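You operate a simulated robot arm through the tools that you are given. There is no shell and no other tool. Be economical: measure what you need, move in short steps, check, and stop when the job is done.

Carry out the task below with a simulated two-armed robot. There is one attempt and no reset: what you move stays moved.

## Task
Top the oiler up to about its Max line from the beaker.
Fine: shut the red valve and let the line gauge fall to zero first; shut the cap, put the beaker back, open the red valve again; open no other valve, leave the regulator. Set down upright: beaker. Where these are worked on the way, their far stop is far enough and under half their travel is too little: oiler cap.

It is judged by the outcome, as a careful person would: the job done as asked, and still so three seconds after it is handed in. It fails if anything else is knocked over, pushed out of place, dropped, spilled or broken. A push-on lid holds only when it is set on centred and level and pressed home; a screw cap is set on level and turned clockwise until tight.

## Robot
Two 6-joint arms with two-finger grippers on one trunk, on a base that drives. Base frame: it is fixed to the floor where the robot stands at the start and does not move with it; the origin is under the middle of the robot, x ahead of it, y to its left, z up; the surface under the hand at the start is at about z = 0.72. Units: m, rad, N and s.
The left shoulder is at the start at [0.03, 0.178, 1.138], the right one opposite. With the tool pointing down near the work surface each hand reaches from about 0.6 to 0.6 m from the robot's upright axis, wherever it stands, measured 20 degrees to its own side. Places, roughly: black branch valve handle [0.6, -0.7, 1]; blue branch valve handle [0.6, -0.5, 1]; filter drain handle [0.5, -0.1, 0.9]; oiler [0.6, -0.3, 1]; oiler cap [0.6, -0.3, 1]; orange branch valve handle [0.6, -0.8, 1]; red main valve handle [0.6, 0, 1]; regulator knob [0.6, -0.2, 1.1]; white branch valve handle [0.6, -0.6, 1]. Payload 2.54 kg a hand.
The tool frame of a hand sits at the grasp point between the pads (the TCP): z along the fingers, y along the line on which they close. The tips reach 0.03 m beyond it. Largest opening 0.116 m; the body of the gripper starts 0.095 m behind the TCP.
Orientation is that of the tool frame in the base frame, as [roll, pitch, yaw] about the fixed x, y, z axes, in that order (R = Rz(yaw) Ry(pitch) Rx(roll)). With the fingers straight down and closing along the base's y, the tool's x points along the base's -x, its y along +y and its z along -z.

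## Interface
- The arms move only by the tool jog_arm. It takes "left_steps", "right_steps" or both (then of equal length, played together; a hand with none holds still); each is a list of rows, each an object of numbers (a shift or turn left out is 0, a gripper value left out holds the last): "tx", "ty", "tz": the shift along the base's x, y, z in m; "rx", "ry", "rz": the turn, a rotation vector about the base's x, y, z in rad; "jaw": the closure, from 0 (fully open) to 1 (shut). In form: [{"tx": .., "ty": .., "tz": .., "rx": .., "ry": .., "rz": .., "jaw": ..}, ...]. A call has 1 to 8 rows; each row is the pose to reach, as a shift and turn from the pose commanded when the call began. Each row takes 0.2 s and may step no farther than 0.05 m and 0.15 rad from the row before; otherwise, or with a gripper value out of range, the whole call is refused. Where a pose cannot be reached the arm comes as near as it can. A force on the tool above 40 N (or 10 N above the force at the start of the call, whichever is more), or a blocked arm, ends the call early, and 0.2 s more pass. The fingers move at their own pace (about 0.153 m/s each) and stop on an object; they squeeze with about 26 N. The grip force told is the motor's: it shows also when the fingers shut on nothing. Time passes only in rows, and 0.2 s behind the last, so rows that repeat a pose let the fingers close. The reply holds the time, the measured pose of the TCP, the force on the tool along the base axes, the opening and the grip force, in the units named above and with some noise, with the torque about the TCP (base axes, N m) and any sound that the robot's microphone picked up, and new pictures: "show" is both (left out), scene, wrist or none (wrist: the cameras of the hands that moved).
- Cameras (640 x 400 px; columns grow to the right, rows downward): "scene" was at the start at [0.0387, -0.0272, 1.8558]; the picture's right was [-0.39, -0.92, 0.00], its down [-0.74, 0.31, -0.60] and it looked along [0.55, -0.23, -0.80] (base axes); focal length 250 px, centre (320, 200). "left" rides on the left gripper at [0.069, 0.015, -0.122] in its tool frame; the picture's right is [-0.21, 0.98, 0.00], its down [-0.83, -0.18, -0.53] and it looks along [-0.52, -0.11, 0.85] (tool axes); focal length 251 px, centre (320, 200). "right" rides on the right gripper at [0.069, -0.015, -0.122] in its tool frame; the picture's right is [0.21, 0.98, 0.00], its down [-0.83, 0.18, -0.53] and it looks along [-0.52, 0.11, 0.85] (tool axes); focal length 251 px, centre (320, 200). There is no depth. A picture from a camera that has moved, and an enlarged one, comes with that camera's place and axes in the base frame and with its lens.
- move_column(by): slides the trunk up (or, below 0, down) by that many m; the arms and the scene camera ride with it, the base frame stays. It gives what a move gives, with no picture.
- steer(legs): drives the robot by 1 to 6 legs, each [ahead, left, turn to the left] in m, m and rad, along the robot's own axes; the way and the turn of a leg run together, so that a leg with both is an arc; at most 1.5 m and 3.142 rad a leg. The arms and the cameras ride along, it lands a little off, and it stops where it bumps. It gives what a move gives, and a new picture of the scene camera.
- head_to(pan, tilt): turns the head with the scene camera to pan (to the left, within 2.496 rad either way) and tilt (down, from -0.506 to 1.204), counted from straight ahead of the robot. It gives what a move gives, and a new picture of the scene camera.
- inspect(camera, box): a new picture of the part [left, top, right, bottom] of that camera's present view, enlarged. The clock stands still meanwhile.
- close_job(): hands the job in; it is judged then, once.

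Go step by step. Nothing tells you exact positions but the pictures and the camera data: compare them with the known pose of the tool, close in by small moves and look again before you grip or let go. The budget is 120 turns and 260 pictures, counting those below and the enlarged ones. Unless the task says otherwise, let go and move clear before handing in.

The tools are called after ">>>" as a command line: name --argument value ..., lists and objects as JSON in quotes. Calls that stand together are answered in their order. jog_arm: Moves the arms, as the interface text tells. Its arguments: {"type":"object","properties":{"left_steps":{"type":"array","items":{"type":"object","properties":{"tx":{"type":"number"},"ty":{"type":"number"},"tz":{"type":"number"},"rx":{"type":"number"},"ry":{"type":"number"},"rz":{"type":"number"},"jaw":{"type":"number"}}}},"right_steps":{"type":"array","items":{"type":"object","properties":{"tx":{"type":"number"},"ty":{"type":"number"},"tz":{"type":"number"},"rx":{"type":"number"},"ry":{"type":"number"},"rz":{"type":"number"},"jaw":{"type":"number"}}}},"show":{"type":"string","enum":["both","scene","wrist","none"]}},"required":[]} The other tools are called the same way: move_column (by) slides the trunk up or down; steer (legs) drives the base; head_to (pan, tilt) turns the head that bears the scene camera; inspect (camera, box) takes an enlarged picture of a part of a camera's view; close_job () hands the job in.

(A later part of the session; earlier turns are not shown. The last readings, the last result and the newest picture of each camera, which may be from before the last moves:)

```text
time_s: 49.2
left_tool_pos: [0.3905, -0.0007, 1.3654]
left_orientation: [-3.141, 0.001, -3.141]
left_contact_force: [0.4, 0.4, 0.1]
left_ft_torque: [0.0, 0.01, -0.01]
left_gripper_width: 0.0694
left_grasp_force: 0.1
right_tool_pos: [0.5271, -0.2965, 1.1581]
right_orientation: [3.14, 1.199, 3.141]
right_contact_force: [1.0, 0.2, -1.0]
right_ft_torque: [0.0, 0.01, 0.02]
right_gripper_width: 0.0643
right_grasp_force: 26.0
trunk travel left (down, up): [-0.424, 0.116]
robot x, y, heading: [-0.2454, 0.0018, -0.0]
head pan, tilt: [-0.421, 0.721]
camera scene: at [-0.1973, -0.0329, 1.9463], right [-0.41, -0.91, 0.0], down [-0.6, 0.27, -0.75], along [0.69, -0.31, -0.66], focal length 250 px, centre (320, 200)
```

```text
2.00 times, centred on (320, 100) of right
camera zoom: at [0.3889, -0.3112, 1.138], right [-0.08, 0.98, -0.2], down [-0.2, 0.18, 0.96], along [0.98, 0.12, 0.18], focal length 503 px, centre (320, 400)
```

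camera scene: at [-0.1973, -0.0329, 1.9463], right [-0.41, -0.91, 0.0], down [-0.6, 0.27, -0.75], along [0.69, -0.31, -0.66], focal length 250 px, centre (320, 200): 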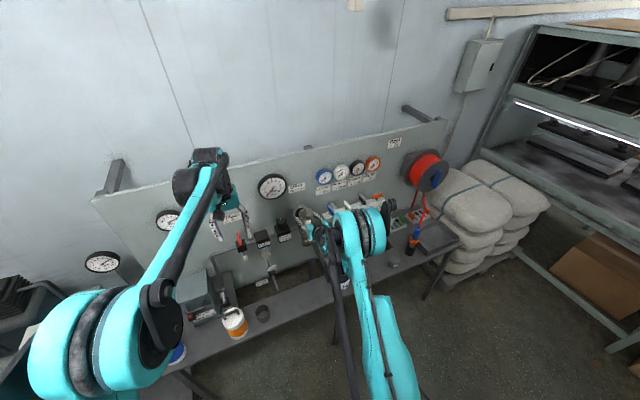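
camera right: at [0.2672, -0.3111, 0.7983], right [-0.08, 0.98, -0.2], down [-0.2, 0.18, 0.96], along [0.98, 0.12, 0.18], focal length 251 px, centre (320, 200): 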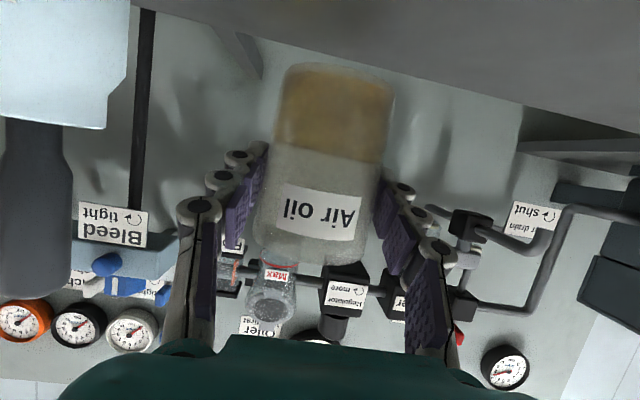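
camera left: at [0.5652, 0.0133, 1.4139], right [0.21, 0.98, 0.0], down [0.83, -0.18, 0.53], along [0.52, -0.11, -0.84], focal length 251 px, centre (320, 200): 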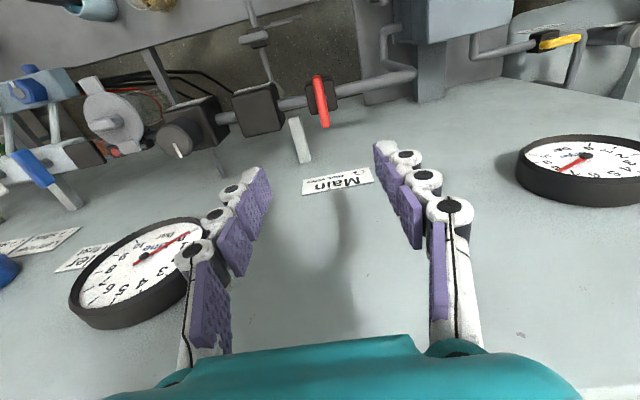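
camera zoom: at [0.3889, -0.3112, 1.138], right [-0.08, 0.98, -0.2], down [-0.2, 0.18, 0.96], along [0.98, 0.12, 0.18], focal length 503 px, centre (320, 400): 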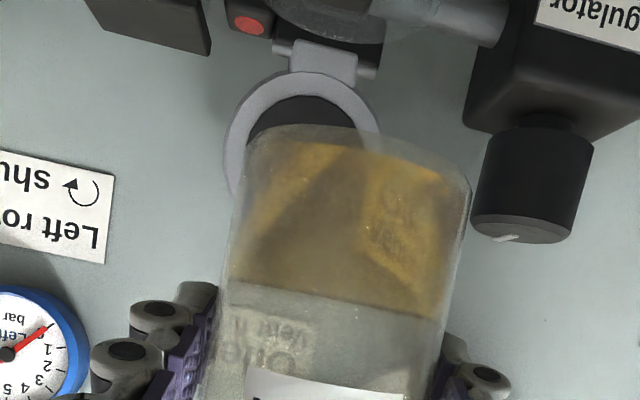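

I align the beaker laterally (mouth centre ≈ (0.599, -0.313), rim z≈1.03) and bring the left hand's camera around to watch the glass level from the left.

>>> jog_arm --right_steps '[{"ty": -0.004}, {"ty": -0.008}, {"ty": -0.012}, {"ty": -0.016}, {"ty": -0.016}, {"ty": -0.016}, {"ty": -0.016}, {"ty": -0.016}]' --left_steps '[{"tx": 0.004, "tz": -0.048, "rx": -0.023, "ry": -0.092, "rz": -0.06}, {"tx": 0.008, "tz": -0.096, "rx": -0.047, "ry": -0.184, "rz": -0.119}, {"tx": 0.012, "tz": -0.144, "rx": -0.07, "ry": -0.276, "rz": -0.179}, {"tx": 0.016, "tz": -0.192, "rx": -0.094, "ry": -0.368, "rz": -0.238}, {"tx": 0.02, "tz": -0.24, "rx": -0.117, "ry": -0.459, "rz": -0.298}, {"tx": 0.024, "tz": -0.288, "rx": -0.14, "ry": -0.551, "rz": -0.357}, {"tx": 0.028, "tz": -0.336, "rx": -0.164, "ry": -0.643, "rz": -0.417}, {"tx": 0.03, "tz": -0.384, "rx": -0.187, "ry": -0.735, "rz": -0.476}]' --show "both"

```text
time_s: 51.0
left_tool_pos: [0.4341, -0.0029, 0.9854]
left_orientation: [-3.139, 0.75, 2.644]
left_contact_force: [-0.8, 0.5, -0.4]
left_ft_torque: [0.04, 0.04, 0.02]
left_gripper_width: 0.0696
left_grasp_force: 0.0
left hand out of reach, approached as far as the arm can: row 8
right_tool_pos: [0.5277, -0.3121, 1.158]
right_orientation: [3.139, 1.198, -3.141]
right_contact_force: [0.6, 1.4, -0.6]
right_ft_torque: [-0.02, 0.01, -0.01]
right_gripper_width: 0.0641
right_grasp_force: 25.5
trunk travel left (down, up): [-0.424, 0.116]
robot x, y, heading: [-0.2453, -0.0025, 0.005]
head pan, tilt: [-0.421, 0.721]
camera scene: at [-0.1948, -0.0325, 1.9462], right [-0.41, -0.91, 0.0], down [-0.6, 0.27, -0.75], along [0.69, -0.31, -0.66], focal length 250 px, centre (320, 200)
camera right: at [0.3902, -0.3273, 1.1372], right [-0.08, 0.98, -0.2], down [-0.2, 0.18, 0.96], along [0.98, 0.12, 0.18], focal length 251 px, centre (320, 200)
camera left: at [0.3237, 0.0738, 1.0273], right [0.61, 0.78, 0.14], down [0.13, -0.27, 0.95], along [0.79, -0.56, -0.26], focal length 251 px, centre (320, 200)
```

scene: 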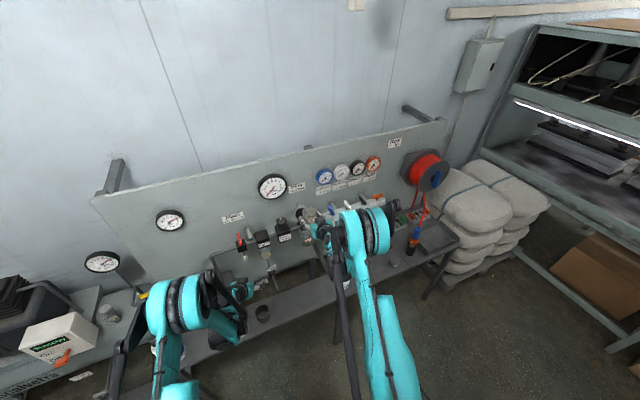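
right: 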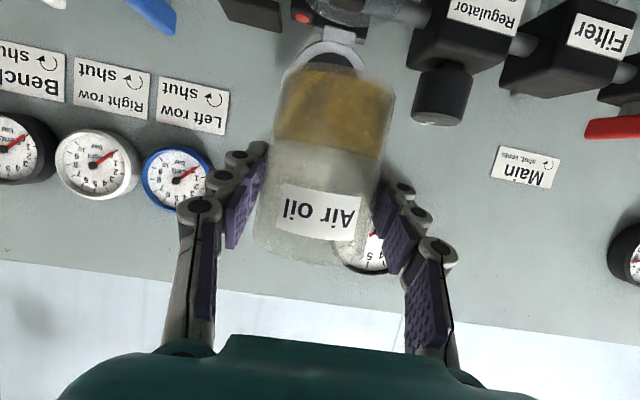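
left: 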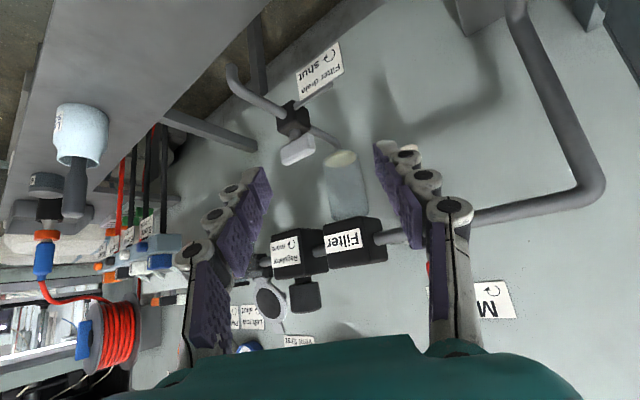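

The oiler is hidden behind a finger in the left view; yaw the left hand further.

>>> jog_arm --left_steps '[{"rz": -0.12}, {"rz": -0.24}, {"rz": -0.33}]' --show "wrist"

>>> inspect --camera "left" --box '[280, 200, 400, 300]'

```text
time_s: 51.8
left_tool_pos: [0.4328, -0.0027, 0.9865]
left_orientation: [3.141, 0.753, 2.313]
left_contact_force: [0.0, 1.1, 0.0]
left_ft_torque: [0.01, 0.02, -0.01]
left_gripper_width: 0.0697
left_grasp_force: 0.0
right_tool_pos: [0.5259, -0.3128, 1.1584]
right_orientation: [3.14, 1.2, -3.138]
right_contact_force: [-0.3, 0.2, -0.8]
right_ft_torque: [0.02, 0.01, -0.01]
right_gripper_width: 0.0641
right_grasp_force: 26.1
trunk travel left (down, up): [-0.424, 0.116]
robot x, y, heading: [-0.2466, 0.0007, 0.001]
head pan, tilt: [-0.421, 0.721]
camera left: at [0.3536, 0.1054, 1.0281], right [0.83, 0.54, 0.15], down [0.03, -0.3, 0.95], along [0.56, -0.78, -0.26], focal length 251 px, centre (320, 200)
```

left: 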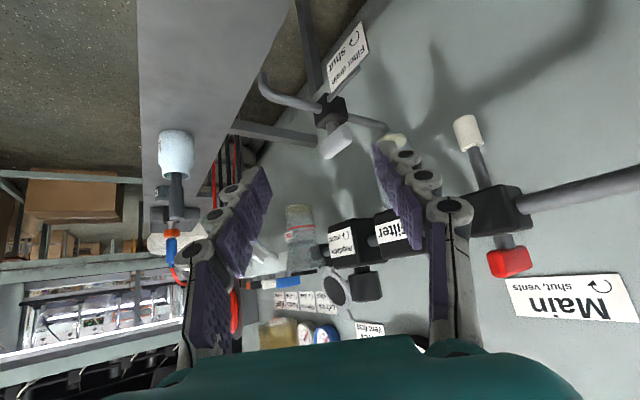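

```text
4.00 times, centred on (340, 250) of left
camera zoom: at [0.3536, 0.1054, 1.0281], right [0.83, 0.54, 0.15], down [0.03, -0.3, 0.95], along [0.56, -0.78, -0.26], focal length 1006 px, centre (240, 0)
```

zoom: 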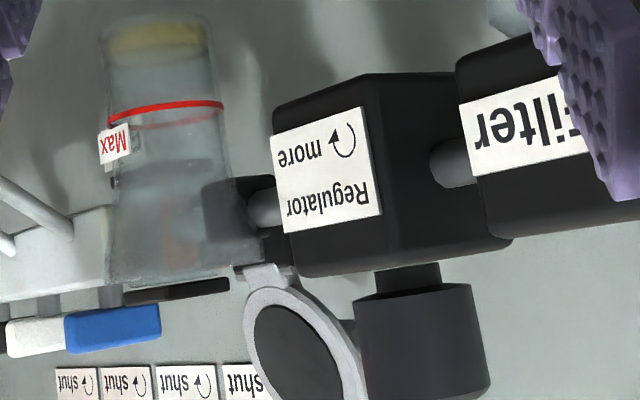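

Excellent view: oil is at about 40% of the way to Max; roughly 60% of the beaker is needed. I start tilting the beaker over the mouth, up to just before flow.

>>> jog_arm --right_steps '[{"tx": 0.003, "tz": -0.012, "ry": 0.15}, {"tx": 0.006, "tz": -0.026, "ry": 0.3}, {"tx": 0.009, "tz": -0.042, "ry": 0.45}, {"tx": 0.012, "tz": -0.056, "ry": 0.6}, {"tx": 0.015, "tz": -0.07, "ry": 0.75}, {"tx": 0.017, "tz": -0.08, "ry": 0.88}]' --show "both"

>>> inspect --camera "left" --box '[280, 200, 400, 300]'

```text
time_s: 53.2
left_tool_pos: [0.4334, -0.0035, 0.9854]
left_orientation: [-3.14, 0.753, 2.314]
left_contact_force: [0.6, 0.0, -0.4]
left_ft_torque: [-0.05, -0.01, 0.01]
left_gripper_width: 0.0694
left_grasp_force: 0.2
right_tool_pos: [0.5436, -0.3149, 1.0776]
right_orientation: [3.14, 0.314, 3.14]
right_contact_force: [0.8, -0.4, -1.4]
right_ft_torque: [0.03, -0.03, -0.02]
right_gripper_width: 0.0641
right_grasp_force: 26.1
trunk travel left (down, up): [-0.424, 0.116]
robot x, y, heading: [-0.2491, 0.0001, -0.001]
head pan, tilt: [-0.421, 0.721]
camera scene: at [-0.196, -0.0331, 1.9462], right [-0.41, -0.91, 0.0], down [-0.6, 0.27, -0.75], along [0.69, -0.31, -0.66], focal length 250 px, centre (320, 200)
camera right: at [0.4412, -0.328, 1.1722], right [-0.2, 0.98, -0.06], down [0.62, 0.18, 0.76], along [0.76, 0.12, -0.64], focal length 251 px, centre (320, 200)
```

scene: 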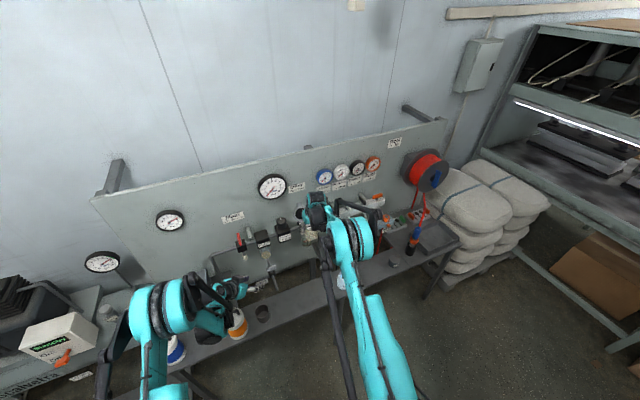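
right: 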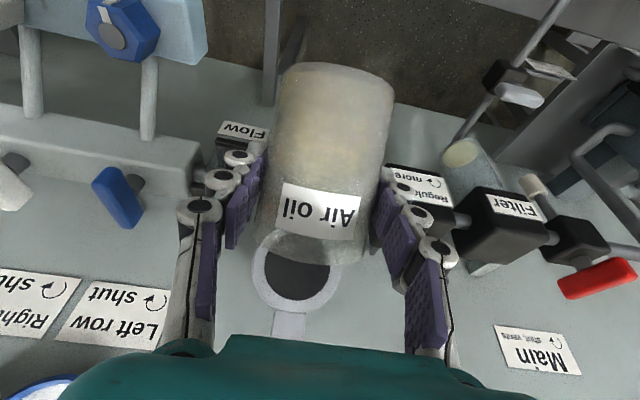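

```text
4.00 times, centred on (340, 250) of left
camera zoom: at [0.3541, 0.1051, 1.0277], right [0.83, 0.54, 0.15], down [0.03, -0.3, 0.95], along [0.56, -0.78, -0.26], focal length 1006 px, centre (240, 0)
```

zoom: 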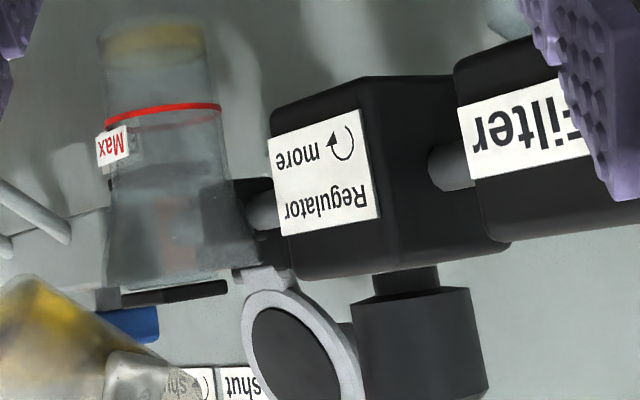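

The lip sits over the mouth, ~35 mm above. Tilting a bit more, carefully.

>>> jog_arm --right_steps '[{"tx": 0.001, "tz": -0.002, "ry": 0.1}]' --show "none"

>>> inspect --camera "left" --box '[250, 200, 400, 320]'

```text
time_s: 53.6
left_tool_pos: [0.4345, -0.0026, 0.9856]
left_orientation: [-3.14, 0.751, 2.314]
left_contact_force: [0.7, -1.0, 0.3]
left_ft_torque: [0.0, 0.03, 0.0]
left_gripper_width: 0.0696
left_grasp_force: 0.0
right_tool_pos: [0.5459, -0.3141, 1.0763]
right_orientation: [3.138, 0.217, 3.141]
right_contact_force: [-1.2, 0.1, -1.3]
right_ft_torque: [-0.02, 0.0, -0.01]
right_gripper_width: 0.0642
right_grasp_force: 25.8
trunk travel left (down, up): [-0.424, 0.116]
robot x, y, heading: [-0.2446, 0.0019, -0.003]
head pan, tilt: [-0.421, 0.721]
```

```text
3.33 times, centred on (325, 260) of left
camera zoom: at [0.3546, 0.1051, 1.0273], right [0.83, 0.55, 0.14], down [0.03, -0.3, 0.95], along [0.56, -0.78, -0.26], focal length 838 px, centre (303, 0)
```

zoom: 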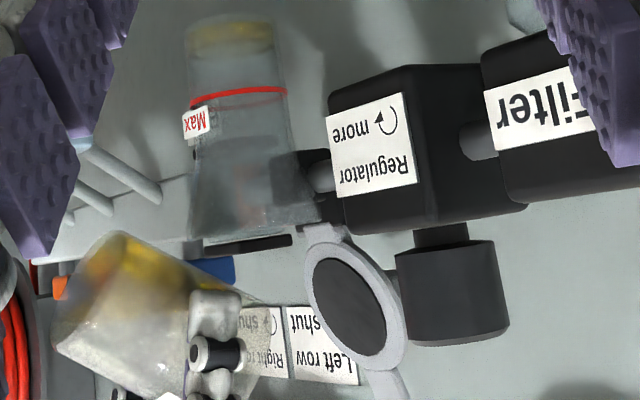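

No flow yet; tilting on in small steps.

>>> jog_arm --right_steps '[{"tx": 0.001, "tz": -0.003, "ry": 0.1}]' --show "none"

>>> inspect --camera "left" --box '[250, 200, 400, 320]'

```text
time_s: 54.0
left_tool_pos: [0.434, -0.0027, 0.9849]
left_orientation: [-3.14, 0.751, 2.315]
left_contact_force: [0.5, 0.3, -0.1]
left_ft_torque: [-0.04, 0.01, 0.0]
left_gripper_width: 0.0698
left_grasp_force: 0.1
right_tool_pos: [0.5467, -0.3123, 1.0731]
right_orientation: [3.139, 0.117, -3.14]
right_contact_force: [0.0, -0.4, -1.8]
right_ft_torque: [0.03, 0.03, 0.01]
right_gripper_width: 0.0642
right_grasp_force: 25.7
trunk travel left (down, up): [-0.424, 0.116]
robot x, y, heading: [-0.247, -0.0016, -0.001]
head pan, tilt: [-0.421, 0.721]
```

```text
3.33 times, centred on (325, 260) of left
camera zoom: at [0.3546, 0.1051, 1.0273], right [0.83, 0.55, 0.14], down [0.03, -0.3, 0.95], along [0.56, -0.78, -0.26], focal length 838 px, centre (303, 0)
```

zoom: 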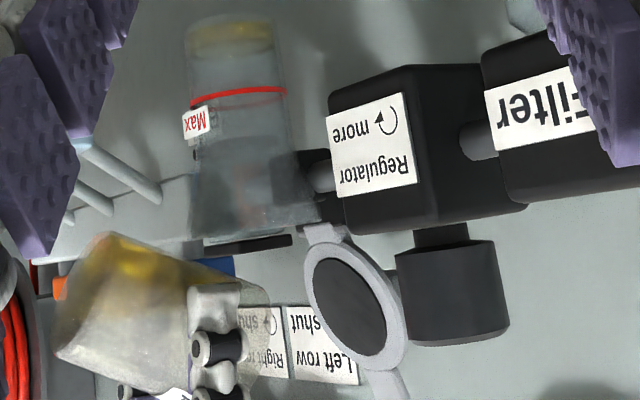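

>>> jog_arm --right_steps '[{"tx": 0.002, "tz": 0.003, "ry": 0.08}]' --show "none"

>>> inspect --camera "left" --box '[250, 200, 400, 320]'

```text
time_s: 54.4
left_tool_pos: [0.4332, -0.0035, 0.9851]
left_orientation: [-3.14, 0.753, 2.314]
left_contact_force: [-0.4, 0.1, -0.1]
left_ft_torque: [0.03, 0.01, -0.02]
left_gripper_width: 0.0696
left_grasp_force: 0.1
right_tool_pos: [0.548, -0.3133, 1.0756]
right_orientation: [3.139, 0.039, 3.141]
right_contact_force: [-0.8, -0.1, -2.1]
right_ft_torque: [0.0, -0.01, -0.02]
right_gripper_width: 0.0641
right_grasp_force: 26.3
trunk travel left (down, up): [-0.424, 0.116]
robot x, y, heading: [-0.2444, 0.003, 0.001]
head pan, tilt: [-0.421, 0.721]
```

```text
3.33 times, centred on (325, 260) of left
camera zoom: at [0.3542, 0.1051, 1.0275], right [0.83, 0.55, 0.15], down [0.03, -0.3, 0.95], along [0.56, -0.78, -0.26], focal length 838 px, centre (303, 0)
```

zoom: 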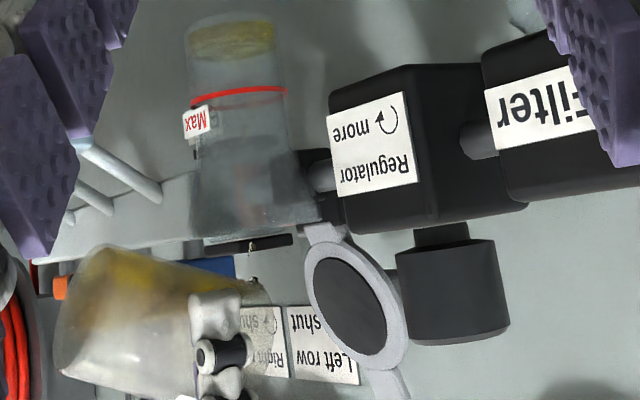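

Flow begins, landing in the mouth. Small further tilt.

>>> jog_arm --right_steps '[{"tz": 0.001, "ry": 0.04}, {"tz": 0.001, "ry": 0.04}]' --show "none"

>>> inspect --camera "left" --box '[250, 200, 400, 320]'

```text
time_s: 55.0
left_tool_pos: [0.4339, -0.0038, 0.9862]
left_orientation: [-3.14, 0.753, 2.315]
left_contact_force: [0.1, 0.5, -0.5]
left_ft_torque: [0.0, -0.01, 0.01]
left_gripper_width: 0.0695
left_grasp_force: 0.1
right_tool_pos: [0.54, -0.3109, 1.0795]
right_orientation: [3.141, -0.001, 3.141]
right_contact_force: [0.3, 0.0, -0.6]
right_ft_torque: [0.01, 0.01, 0.0]
right_gripper_width: 0.0641
right_grasp_force: 26.2
right hand out of reach, approached as far as the arm can: row 1, 2
trunk travel left (down, up): [-0.424, 0.116]
robot x, y, heading: [-0.2429, -0.0029, 0.002]
head pan, tilt: [-0.421, 0.721]
```

```text
3.33 times, centred on (325, 260) of left
camera zoom: at [0.3537, 0.1051, 1.0279], right [0.83, 0.55, 0.15], down [0.03, -0.3, 0.95], along [0.56, -0.78, -0.26], focal length 838 px, centre (303, 0)
```

zoom: 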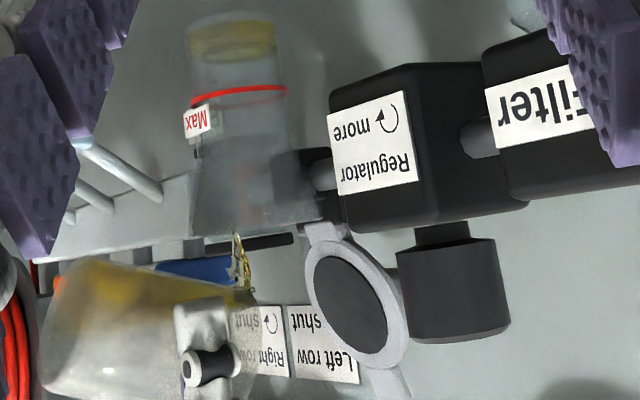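

The arm is at its outward limit, and the stream is well inside the mouth but forward of centre. I creep the base forward 2 cm to recentre and regain reach.

>>> steer --legs '[[0.015, 0, 0]]'

>>> inspect --camera "left" --box '[250, 200, 400, 320]'

```text
time_s: 55.8
left_tool_pos: [0.4454, -0.0019, 0.9876]
left_orientation: [3.14, 0.754, 2.314]
left_contact_force: [0.5, 0.7, 0.6]
left_ft_torque: [0.02, -0.01, 0.05]
left_gripper_width: 0.0693
left_grasp_force: 0.0
right_tool_pos: [0.5517, -0.3117, 1.0813]
right_orientation: [3.139, 0.003, 3.141]
right_contact_force: [-0.5, -0.9, -0.2]
right_ft_torque: [-0.01, -0.06, 0.01]
right_gripper_width: 0.064
right_grasp_force: 26.2
trunk travel left (down, up): [-0.424, 0.116]
robot x, y, heading: [-0.2314, -0.0003, -0.0]
head pan, tilt: [-0.421, 0.721]
camera scene: at [-0.186, -0.0326, 1.9465], right [-0.41, -0.91, 0.0], down [-0.6, 0.27, -0.75], along [0.69, -0.31, -0.66], focal length 250 px, centre (320, 200)
```

scene: 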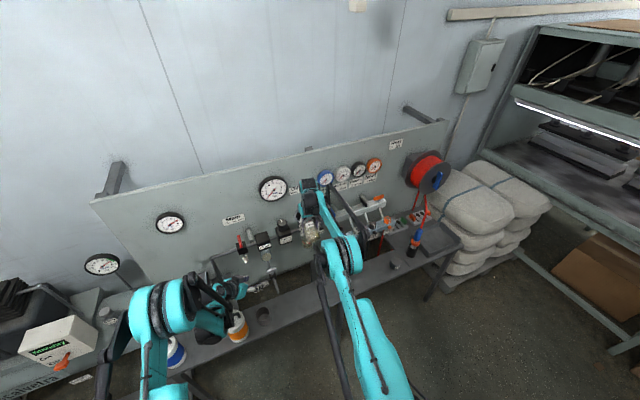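

```text
3.33 times, centred on (325, 260) of left
camera zoom: at [0.3662, 0.1053, 1.0293], right [0.83, 0.55, 0.15], down [0.03, -0.3, 0.95], along [0.56, -0.78, -0.26], focal length 838 px, centre (303, 0)
```

zoom: 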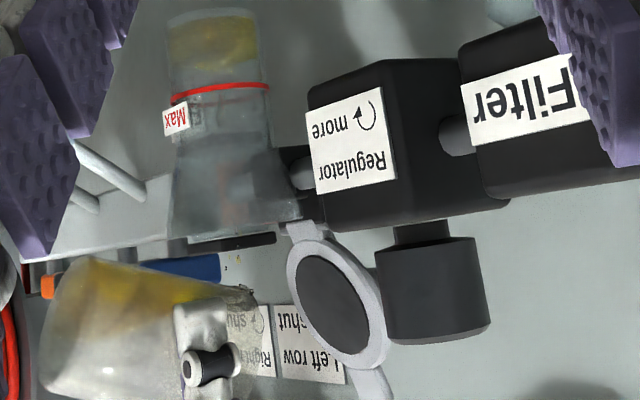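

Level has risen; flow paused. Tilting a little more.

>>> jog_arm --right_steps '[{"tz": 0.001, "ry": 0.06}, {"tz": 0.001, "ry": 0.06}]' --show "none"

>>> inspect --camera "left" --box '[250, 200, 400, 320]'

```text
time_s: 56.4
left_tool_pos: [0.4475, -0.0037, 0.9859]
left_orientation: [-3.14, 0.752, 2.314]
left_contact_force: [0.7, 0.3, 0.0]
left_ft_torque: [-0.01, 0.04, -0.03]
left_gripper_width: 0.0695
left_grasp_force: 0.1
right_tool_pos: [0.5415, -0.3092, 1.0849]
right_orientation: [-3.141, -0.056, 3.141]
right_contact_force: [-0.3, -0.3, -0.6]
right_ft_torque: [0.01, -0.01, -0.02]
right_gripper_width: 0.064
right_grasp_force: 25.5
right hand out of reach, approached as far as the arm can: row 1, 2
trunk travel left (down, up): [-0.424, 0.116]
robot x, y, heading: [-0.2299, 0.0005, 0.005]
head pan, tilt: [-0.421, 0.721]
```

```text
3.33 times, centred on (325, 260) of left
camera zoom: at [0.3682, 0.1051, 1.0279], right [0.83, 0.54, 0.15], down [0.03, -0.3, 0.95], along [0.56, -0.78, -0.26], focal length 838 px, centre (303, 0)
```

zoom: 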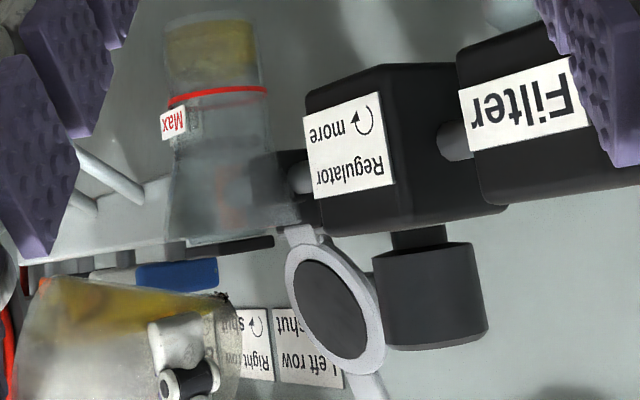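

The arm limit pushes the hand back each time. I untilt slightly, retract 4 cm, and drive 5 cm closer to restore room.

>>> jog_arm --right_steps '[{"ry": -0.1, "tx": -0.002}, {"ry": -0.2, "tx": -0.01, "tz": 0.005}, {"ry": -0.25, "tx": -0.03, "tz": 0.005}, {"ry": -0.25, "tx": -0.042, "tz": 0.005}]' --show "none"

>>> steer --legs '[[0.05, 0, 0]]'

>>> inspect --camera "left" --box '[230, 200, 380, 320]'

```text
time_s: 57.4
left_tool_pos: [0.4473, -0.0026, 0.9869]
left_orientation: [-3.139, 0.752, 2.315]
left_contact_force: [0.3, 0.8, -0.5]
left_ft_torque: [-0.02, 0.01, 0.0]
left_gripper_width: 0.0695
left_grasp_force: 0.0
right_tool_pos: [0.4986, -0.3089, 1.0902]
right_orientation: [3.138, 0.194, 3.141]
right_contact_force: [0.3, -0.3, -1.0]
right_ft_torque: [-0.02, -0.03, 0.04]
right_gripper_width: 0.0638
right_grasp_force: 26.1
trunk travel left (down, up): [-0.424, 0.116]
robot x, y, heading: [-0.2312, 0.0012, 0.001]
head pan, tilt: [-0.421, 0.721]
```

```text
time_s: 58.3
left_tool_pos: [0.497, -0.0029, 0.9862]
left_orientation: [-3.141, 0.753, 2.313]
left_contact_force: [-0.2, 0.1, 0.3]
left_ft_torque: [0.0, 0.04, 0.01]
left_gripper_width: 0.0694
left_grasp_force: 0.1
right_tool_pos: [0.5488, -0.3086, 1.0895]
right_orientation: [3.139, 0.191, 3.141]
right_contact_force: [0.4, 0.1, -1.3]
right_ft_torque: [-0.02, -0.01, -0.03]
right_gripper_width: 0.0642
right_grasp_force: 25.8
trunk travel left (down, up): [-0.424, 0.116]
robot x, y, heading: [-0.1828, 0.0011, 0.005]
head pan, tilt: [-0.421, 0.721]
camera scene: at [-0.1333, -0.0327, 1.9463], right [-0.41, -0.91, 0.0], down [-0.6, 0.27, -0.75], along [0.69, -0.31, -0.66], focal length 250 px, centre (320, 200)
```

scene: 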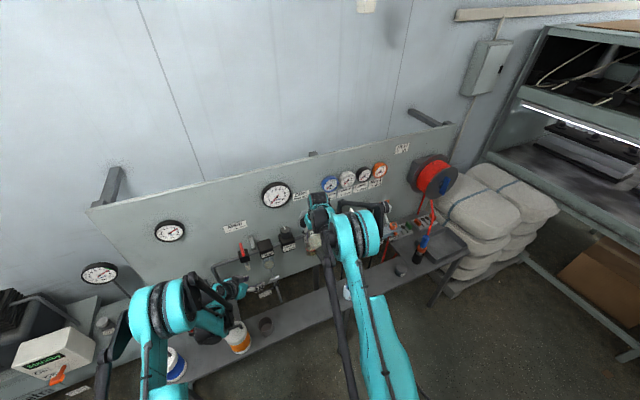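

```text
3.33 times, centred on (305, 260) of left
camera zoom: at [0.4173, 0.105, 1.0282], right [0.83, 0.54, 0.15], down [0.03, -0.3, 0.95], along [0.56, -0.78, -0.26], focal length 838 px, centre (370, 0)
```

zoom: 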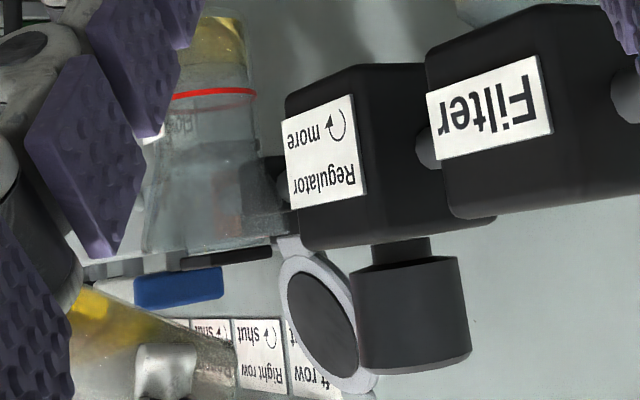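

Room regained. Shift the left hand back for its view and re-tilt the beaker.

>>> jog_arm --right_steps '[{"ry": 0.13}, {"ry": 0.22}, {"ry": 0.26}]' --left_steps '[{"tx": -0.02}, {"tx": -0.035}, {"tx": -0.045}]' --show "none"

>>> inspect --camera "left" --box '[250, 200, 400, 320]'

```text
time_s: 59.1
left_tool_pos: [0.4679, -0.0066, 0.9929]
left_orientation: [-3.139, 0.749, 2.314]
left_contact_force: [-1.2, -0.1, 0.4]
left_ft_torque: [0.03, -0.01, 0.02]
left_gripper_width: 0.0694
left_grasp_force: 0.2
left hand out of reach, approached as far as the arm can: row 2, 3
right_tool_pos: [0.5473, -0.3098, 1.0896]
right_orientation: [3.14, -0.071, -3.141]
right_contact_force: [-0.4, 0.0, -1.2]
right_ft_torque: [-0.03, -0.01, 0.0]
right_gripper_width: 0.0641
right_grasp_force: 26.2
trunk travel left (down, up): [-0.424, 0.116]
robot x, y, heading: [-0.1801, 0.0017, -0.001]
head pan, tilt: [-0.421, 0.721]
```

```text
3.33 times, centred on (325, 260) of left
camera zoom: at [0.388, 0.1024, 1.0347], right [0.83, 0.54, 0.15], down [0.03, -0.3, 0.95], along [0.56, -0.78, -0.26], focal length 838 px, centre (303, 0)
```

zoom: 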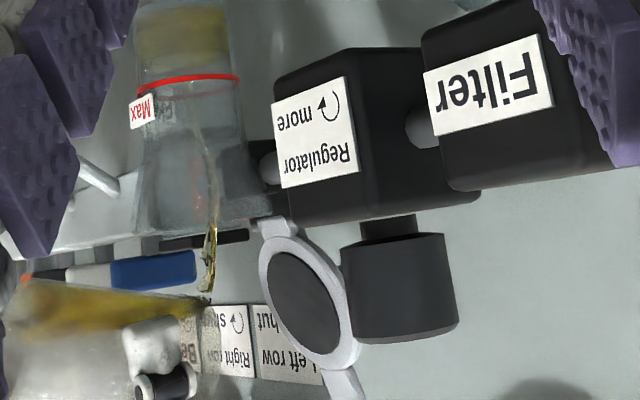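

Good stream into the middle of the mouth. Hold briefly and check.

>>> jog_arm --right_steps '[{"ry": 0.02}, {"ry": 0.02}]' --show "none"

>>> inspect --camera "left" --box '[250, 190, 400, 310]'

```text
time_s: 59.7
left_tool_pos: [0.4677, -0.0073, 0.992]
left_orientation: [-3.14, 0.752, 2.313]
left_contact_force: [0.0, 0.0, 0.9]
left_ft_torque: [0.02, 0.01, 0.0]
left_gripper_width: 0.0695
left_grasp_force: 0.0
right_tool_pos: [0.5477, -0.3105, 1.0899]
right_orientation: [3.14, -0.089, -3.141]
right_contact_force: [-0.9, 0.6, -1.3]
right_ft_torque: [0.01, -0.04, -0.01]
right_gripper_width: 0.064
right_grasp_force: 25.4
trunk travel left (down, up): [-0.424, 0.116]
robot x, y, heading: [-0.1823, 0.0001, -0.004]
head pan, tilt: [-0.421, 0.721]
```

```text
3.33 times, centred on (325, 250) of left
camera zoom: at [0.388, 0.1025, 1.0347], right [0.83, 0.54, 0.15], down [0.03, -0.3, 0.95], along [0.56, -0.78, -0.26], focal length 838 px, centre (303, 33)
```

zoom: 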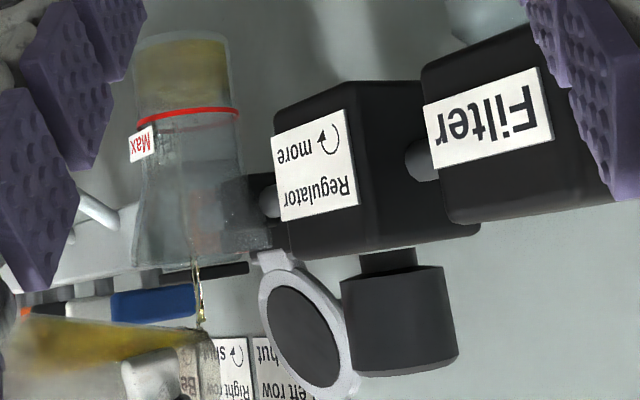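

>>> jog_arm --right_steps '[{"ry": 0.03}, {"ry": 0.03}]' --show "none"

>>> inspect --camera "left" --box '[270, 190, 330, 238]'

```text
time_s: 60.3
left_tool_pos: [0.4672, -0.0062, 0.9925]
left_orientation: [-3.141, 0.75, 2.312]
left_contact_force: [-0.5, 0.2, 1.2]
left_ft_torque: [0.01, -0.02, -0.02]
left_gripper_width: 0.0695
left_grasp_force: 0.1
right_tool_pos: [0.5484, -0.3112, 1.0897]
right_orientation: [3.14, -0.118, 3.141]
right_contact_force: [0.1, 0.1, -0.5]
right_ft_torque: [-0.04, -0.03, 0.02]
right_gripper_width: 0.0639
right_grasp_force: 26.5
trunk travel left (down, up): [-0.424, 0.116]
robot x, y, heading: [-0.1806, -0.0036, 0.0]
head pan, tilt: [-0.421, 0.721]
```

```text
8.33 times, centred on (300, 214) of left
camera zoom: at [0.3882, 0.1025, 1.0345], right [0.83, 0.54, 0.15], down [0.03, -0.3, 0.95], along [0.56, -0.78, -0.26], focal length 2095 px, centre (487, 83)
```

zoom: 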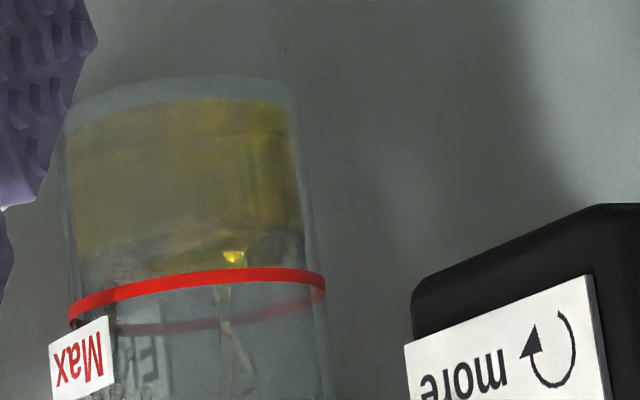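

>>> jog_arm --right_steps '[{"ry": 0.02}]' --show "none"

>>> inspect --camera "left" --box '[270, 190, 330, 238]'

```text
time_s: 60.7
left_tool_pos: [0.4676, -0.0059, 0.9913]
left_orientation: [-3.138, 0.75, 2.313]
left_contact_force: [0.2, 0.2, -0.3]
left_ft_torque: [0.03, -0.02, 0.01]
left_gripper_width: 0.0695
left_grasp_force: 0.0
right_tool_pos: [0.5485, -0.3088, 1.0899]
right_orientation: [3.141, -0.139, -3.141]
right_contact_force: [-0.5, 0.0, -0.8]
right_ft_torque: [0.03, 0.0, 0.02]
right_gripper_width: 0.064
right_grasp_force: 26.4
trunk travel left (down, up): [-0.424, 0.116]
robot x, y, heading: [-0.1813, 0.0028, -0.003]
head pan, tilt: [-0.421, 0.721]
```

```text
8.33 times, centred on (300, 214) of left
camera zoom: at [0.3887, 0.1024, 1.0343], right [0.83, 0.54, 0.14], down [0.03, -0.3, 0.95], along [0.56, -0.78, -0.26], focal length 2095 px, centre (487, 83)
```

zoom: 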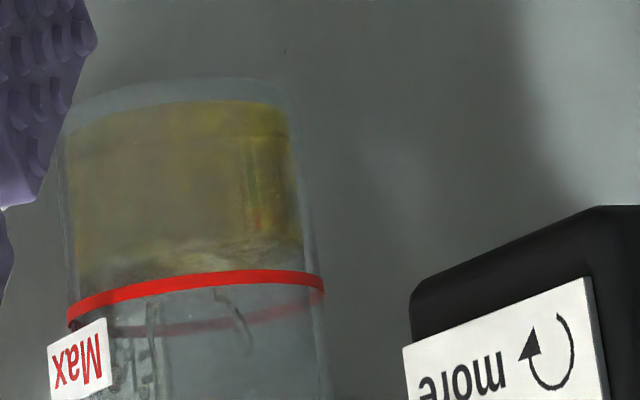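

>>> jog_arm --right_steps '[{"ry": 0.04}, {"ry": 0.04}]' --show "none"

>>> inspect --camera "left" --box '[270, 190, 330, 238]'

>>> inspect --camera "left" --box '[250, 200, 400, 320]'

```text
time_s: 61.3
left_tool_pos: [0.4678, -0.0051, 0.9933]
left_orientation: [3.141, 0.75, 2.312]
left_contact_force: [-0.6, 0.1, 0.9]
left_ft_torque: [-0.02, 0.01, -0.01]
left_gripper_width: 0.0697
left_grasp_force: 0.0
right_tool_pos: [0.5472, -0.3098, 1.089]
right_orientation: [3.14, -0.182, -3.141]
right_contact_force: [-0.7, 0.5, -0.9]
right_ft_torque: [0.01, -0.03, 0.02]
right_gripper_width: 0.064
right_grasp_force: 26.0
trunk travel left (down, up): [-0.424, 0.116]
robot x, y, heading: [-0.181, -0.0018, -0.001]
head pan, tilt: [-0.421, 0.721]
```

```text
8.33 times, centred on (300, 214) of left
camera zoom: at [0.3882, 0.1025, 1.0346], right [0.83, 0.54, 0.15], down [0.03, -0.3, 0.95], along [0.56, -0.78, -0.26], focal length 2095 px, centre (487, 83)
```

zoom: 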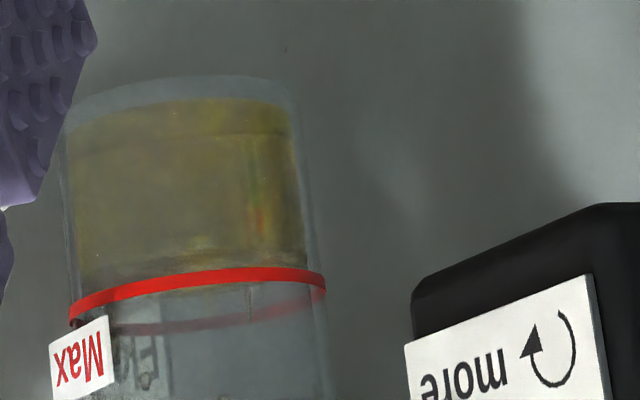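

```text
3.33 times, centred on (325, 260) of left
camera zoom: at [0.3882, 0.1025, 1.0346], right [0.83, 0.54, 0.15], down [0.03, -0.3, 0.95], along [0.56, -0.78, -0.26], focal length 838 px, centre (303, 0)
```

zoom: 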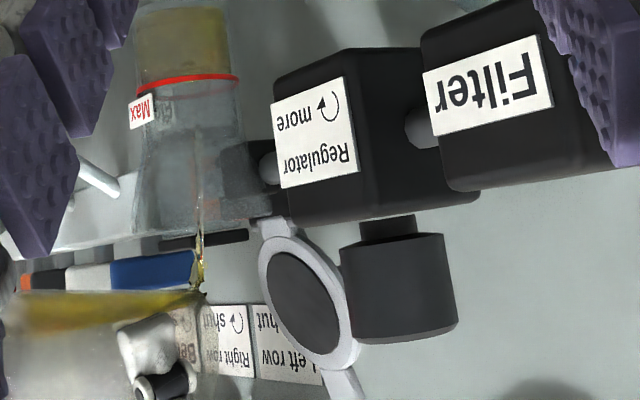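

>>> jog_arm --right_steps '[{"ry": 0.0}]' --show "none"

>>> inspect --camera "left" --box '[275, 205, 315, 235]'

```text
time_s: 61.7
left_tool_pos: [0.4678, -0.0061, 0.9927]
left_orientation: [-3.14, 0.751, 2.313]
left_contact_force: [-0.7, 1.4, 0.0]
left_ft_torque: [0.01, 0.03, 0.02]
left_gripper_width: 0.0693
left_grasp_force: 0.1
right_tool_pos: [0.549, -0.3096, 1.0888]
right_orientation: [3.141, -0.18, 3.141]
right_contact_force: [-0.2, -0.2, -0.4]
right_ft_torque: [0.03, 0.0, 0.0]
right_gripper_width: 0.0639
right_grasp_force: 26.0
trunk travel left (down, up): [-0.424, 0.116]
robot x, y, heading: [-0.1783, -0.0003, 0.004]
head pan, tilt: [-0.421, 0.721]
```

```text
13.33 times, centred on (295, 220) of left
camera zoom: at [0.3886, 0.1024, 1.0343], right [0.83, 0.54, 0.14], down [0.03, -0.3, 0.95], along [0.56, -0.78, -0.26], focal length 3352 px, centre (653, -67)
```

zoom: 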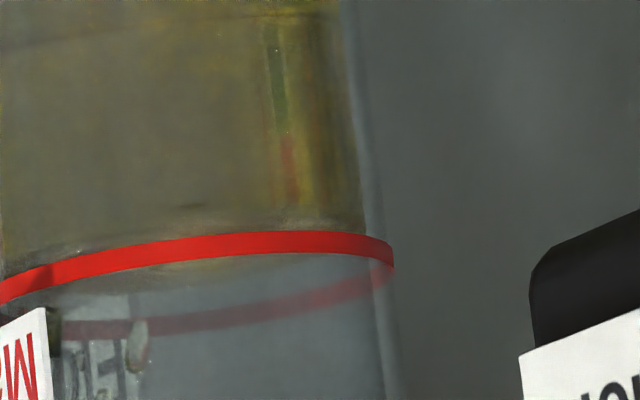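

About 5 mm below the line still. A bit more.

>>> jog_arm --right_steps '[{"ry": 0.04}, {"ry": 0.04}]' --show "none"

>>> inspect --camera "left" --box '[275, 205, 315, 235]'

```text
time_s: 62.3
left_tool_pos: [0.4677, -0.0061, 0.9915]
left_orientation: [-3.139, 0.749, 2.311]
left_contact_force: [0.4, -0.2, -0.2]
left_ft_torque: [0.01, -0.01, 0.01]
left_gripper_width: 0.0695
left_grasp_force: 0.0
right_tool_pos: [0.547, -0.3105, 1.0901]
right_orientation: [3.138, -0.218, -3.141]
right_contact_force: [-0.8, 0.2, -0.4]
right_ft_torque: [-0.05, -0.03, 0.01]
right_gripper_width: 0.0638
right_grasp_force: 25.8
trunk travel left (down, up): [-0.424, 0.116]
robot x, y, heading: [-0.1837, -0.0033, -0.0]
head pan, tilt: [-0.421, 0.721]
```

```text
13.33 times, centred on (295, 220) of left
camera zoom: at [0.3881, 0.1025, 1.0346], right [0.83, 0.54, 0.15], down [0.03, -0.3, 0.95], along [0.56, -0.78, -0.26], focal length 3352 px, centre (653, -67)
```

zoom: 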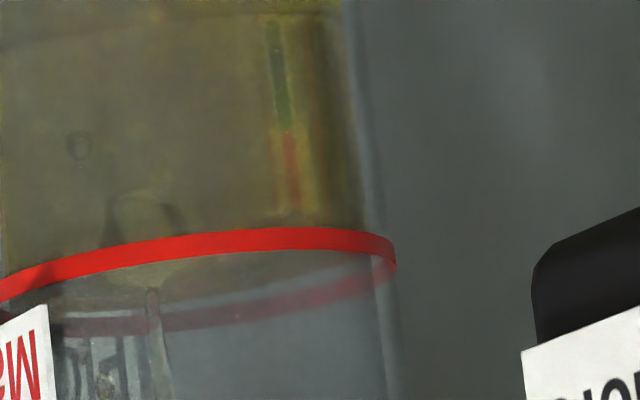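

>>> jog_arm --right_steps '[{"ry": 0.0}]' --show "none"

>>> inspect --camera "left" --box '[275, 205, 315, 235]'

```text
time_s: 62.7
left_tool_pos: [0.4684, -0.0062, 0.9925]
left_orientation: [-3.14, 0.751, 2.313]
left_contact_force: [-0.9, -0.1, -0.8]
left_ft_torque: [-0.04, -0.02, 0.0]
left_gripper_width: 0.0698
left_grasp_force: 0.0
right_tool_pos: [0.5485, -0.3099, 1.0898]
right_orientation: [3.139, -0.223, 3.141]
right_contact_force: [-0.6, -0.6, -0.8]
right_ft_torque: [0.02, 0.01, 0.0]
right_gripper_width: 0.0641
right_grasp_force: 25.6
trunk travel left (down, up): [-0.424, 0.116]
robot x, y, heading: [-0.1814, -0.0011, -0.001]
head pan, tilt: [-0.421, 0.721]
```

```text
13.33 times, centred on (295, 220) of left
camera zoom: at [0.3886, 0.1024, 1.0344], right [0.83, 0.54, 0.14], down [0.03, -0.3, 0.95], along [0.56, -0.78, -0.26], focal length 3352 px, centre (653, -67)
```

zoom: 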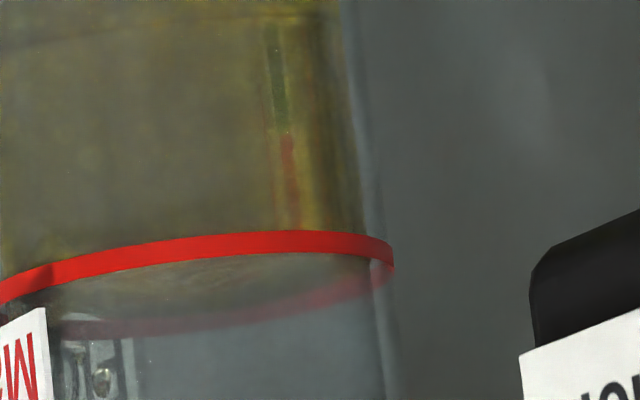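

At the Max line within a millimetre or two. Tilting back upright, keeping the lip over the mouth at first.

>>> jog_arm --right_steps '[{"ry": -0.15}, {"ry": -0.3, "tz": 0.002}, {"ry": -0.45, "tz": 0.01}, {"ry": -0.6, "tz": 0.022}, {"ry": -0.75, "tz": 0.038}, {"ry": -0.85, "tz": 0.05}]' --show "none"

>>> inspect --camera "left" --box '[250, 190, 400, 310]'

```text
time_s: 64.1
left_tool_pos: [0.4678, -0.0054, 0.9912]
left_orientation: [-3.141, 0.752, 2.312]
left_contact_force: [-0.7, 0.6, 0.3]
left_ft_torque: [0.01, 0.0, 0.05]
left_gripper_width: 0.0695
left_grasp_force: 0.0
right_tool_pos: [0.5473, -0.3091, 1.1385]
right_orientation: [3.141, 0.633, 3.141]
right_contact_force: [-0.2, 0.0, -1.7]
right_ft_torque: [0.0, 0.02, -0.01]
right_gripper_width: 0.064
right_grasp_force: 26.2
trunk travel left (down, up): [-0.424, 0.116]
robot x, y, heading: [-0.1807, -0.0009, 0.001]
head pan, tilt: [-0.421, 0.721]
```

```text
3.33 times, centred on (325, 250) of left
camera zoom: at [0.3881, 0.1026, 1.0346], right [0.83, 0.54, 0.15], down [0.03, -0.3, 0.95], along [0.56, -0.78, -0.26], focal length 838 px, centre (303, 33)
```

zoom: 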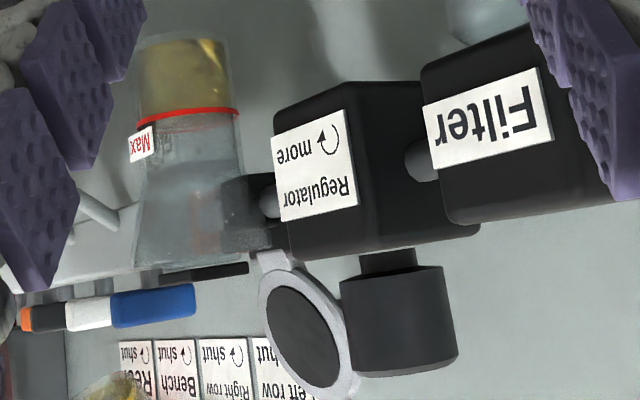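

The oil sits at Max. I drive back and level the beaker fully, clear of the panel.

>>> steer --legs '[[-0.24, 0, 0]]'

>>> jog_arm --right_steps '[{"ry": -0.12}, {"ry": -0.24}, {"ry": -0.36}, {"ry": -0.48}, {"ry": -0.567}]' --show "both"

```text
time_s: 65.9
left_tool_pos: [0.2261, -0.0047, 0.9933]
left_orientation: [-3.14, 0.752, 2.314]
left_contact_force: [0.0, -0.6, -0.4]
left_ft_torque: [-0.01, 0.0, 0.01]
left_gripper_width: 0.0695
left_grasp_force: 0.1
right_tool_pos: [0.3086, -0.309, 1.1392]
right_orientation: [3.141, 0.632, -3.139]
right_contact_force: [-1.0, 0.8, -0.3]
right_ft_torque: [0.01, -0.01, 0.01]
right_gripper_width: 0.0639
right_grasp_force: 26.1
trunk travel left (down, up): [-0.424, 0.116]
robot x, y, heading: [-0.4206, -0.0003, -0.002]
head pan, tilt: [-0.421, 0.721]
camera scene: at [-0.3747, -0.0331, 1.9463], right [-0.41, -0.91, 0.0], down [-0.6, 0.27, -0.75], along [0.69, -0.3, -0.66], focal length 250 px, centre (320, 200)
```

scene: 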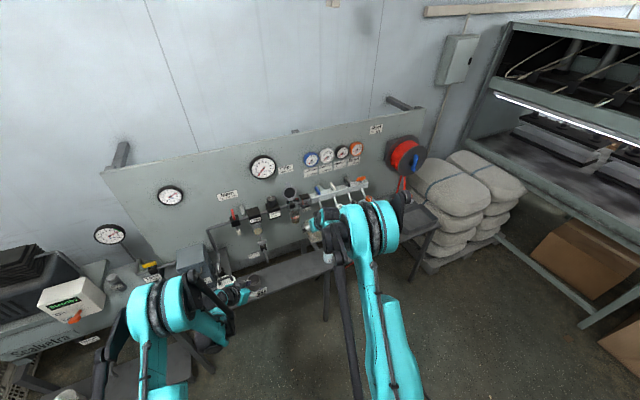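

```text
time_s: 67.1
left_tool_pos: [0.2263, -0.0043, 0.9926]
left_orientation: [-3.141, 0.752, 2.317]
left_contact_force: [-0.2, 0.5, 0.4]
left_ft_torque: [0.04, 0.0, 0.02]
left_gripper_width: 0.0697
left_grasp_force: 0.0
right_tool_pos: [0.3076, -0.309, 1.1381]
right_orientation: [3.139, 1.199, -3.139]
right_contact_force: [0.1, 0.4, 0.3]
right_ft_torque: [-0.01, 0.0, 0.02]
right_gripper_width: 0.0639
right_grasp_force: 25.8
trunk travel left (down, up): [-0.424, 0.116]
robot x, y, heading: [-0.4179, 0.0021, -0.0]
head pan, tilt: [-0.421, 0.721]
camera scene: at [-0.3743, -0.0333, 1.9463], right [-0.41, -0.91, 0.0], down [-0.6, 0.27, -0.75], along [0.69, -0.3, -0.66], focal length 250 px, centre (320, 200)
camera right: at [0.17, -0.3238, 1.1185], right [-0.08, 0.98, -0.2], down [-0.2, 0.18, 0.96], along [0.98, 0.12, 0.18], focal length 251 px, centre (320, 200)
```

scene: 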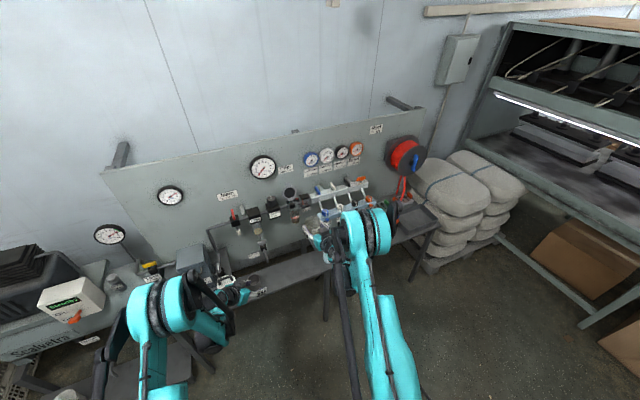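
right: 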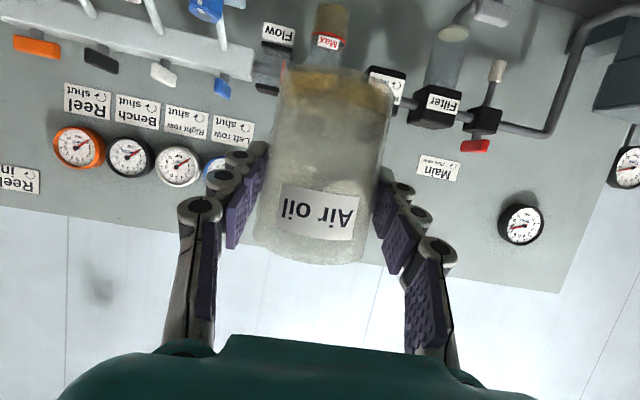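

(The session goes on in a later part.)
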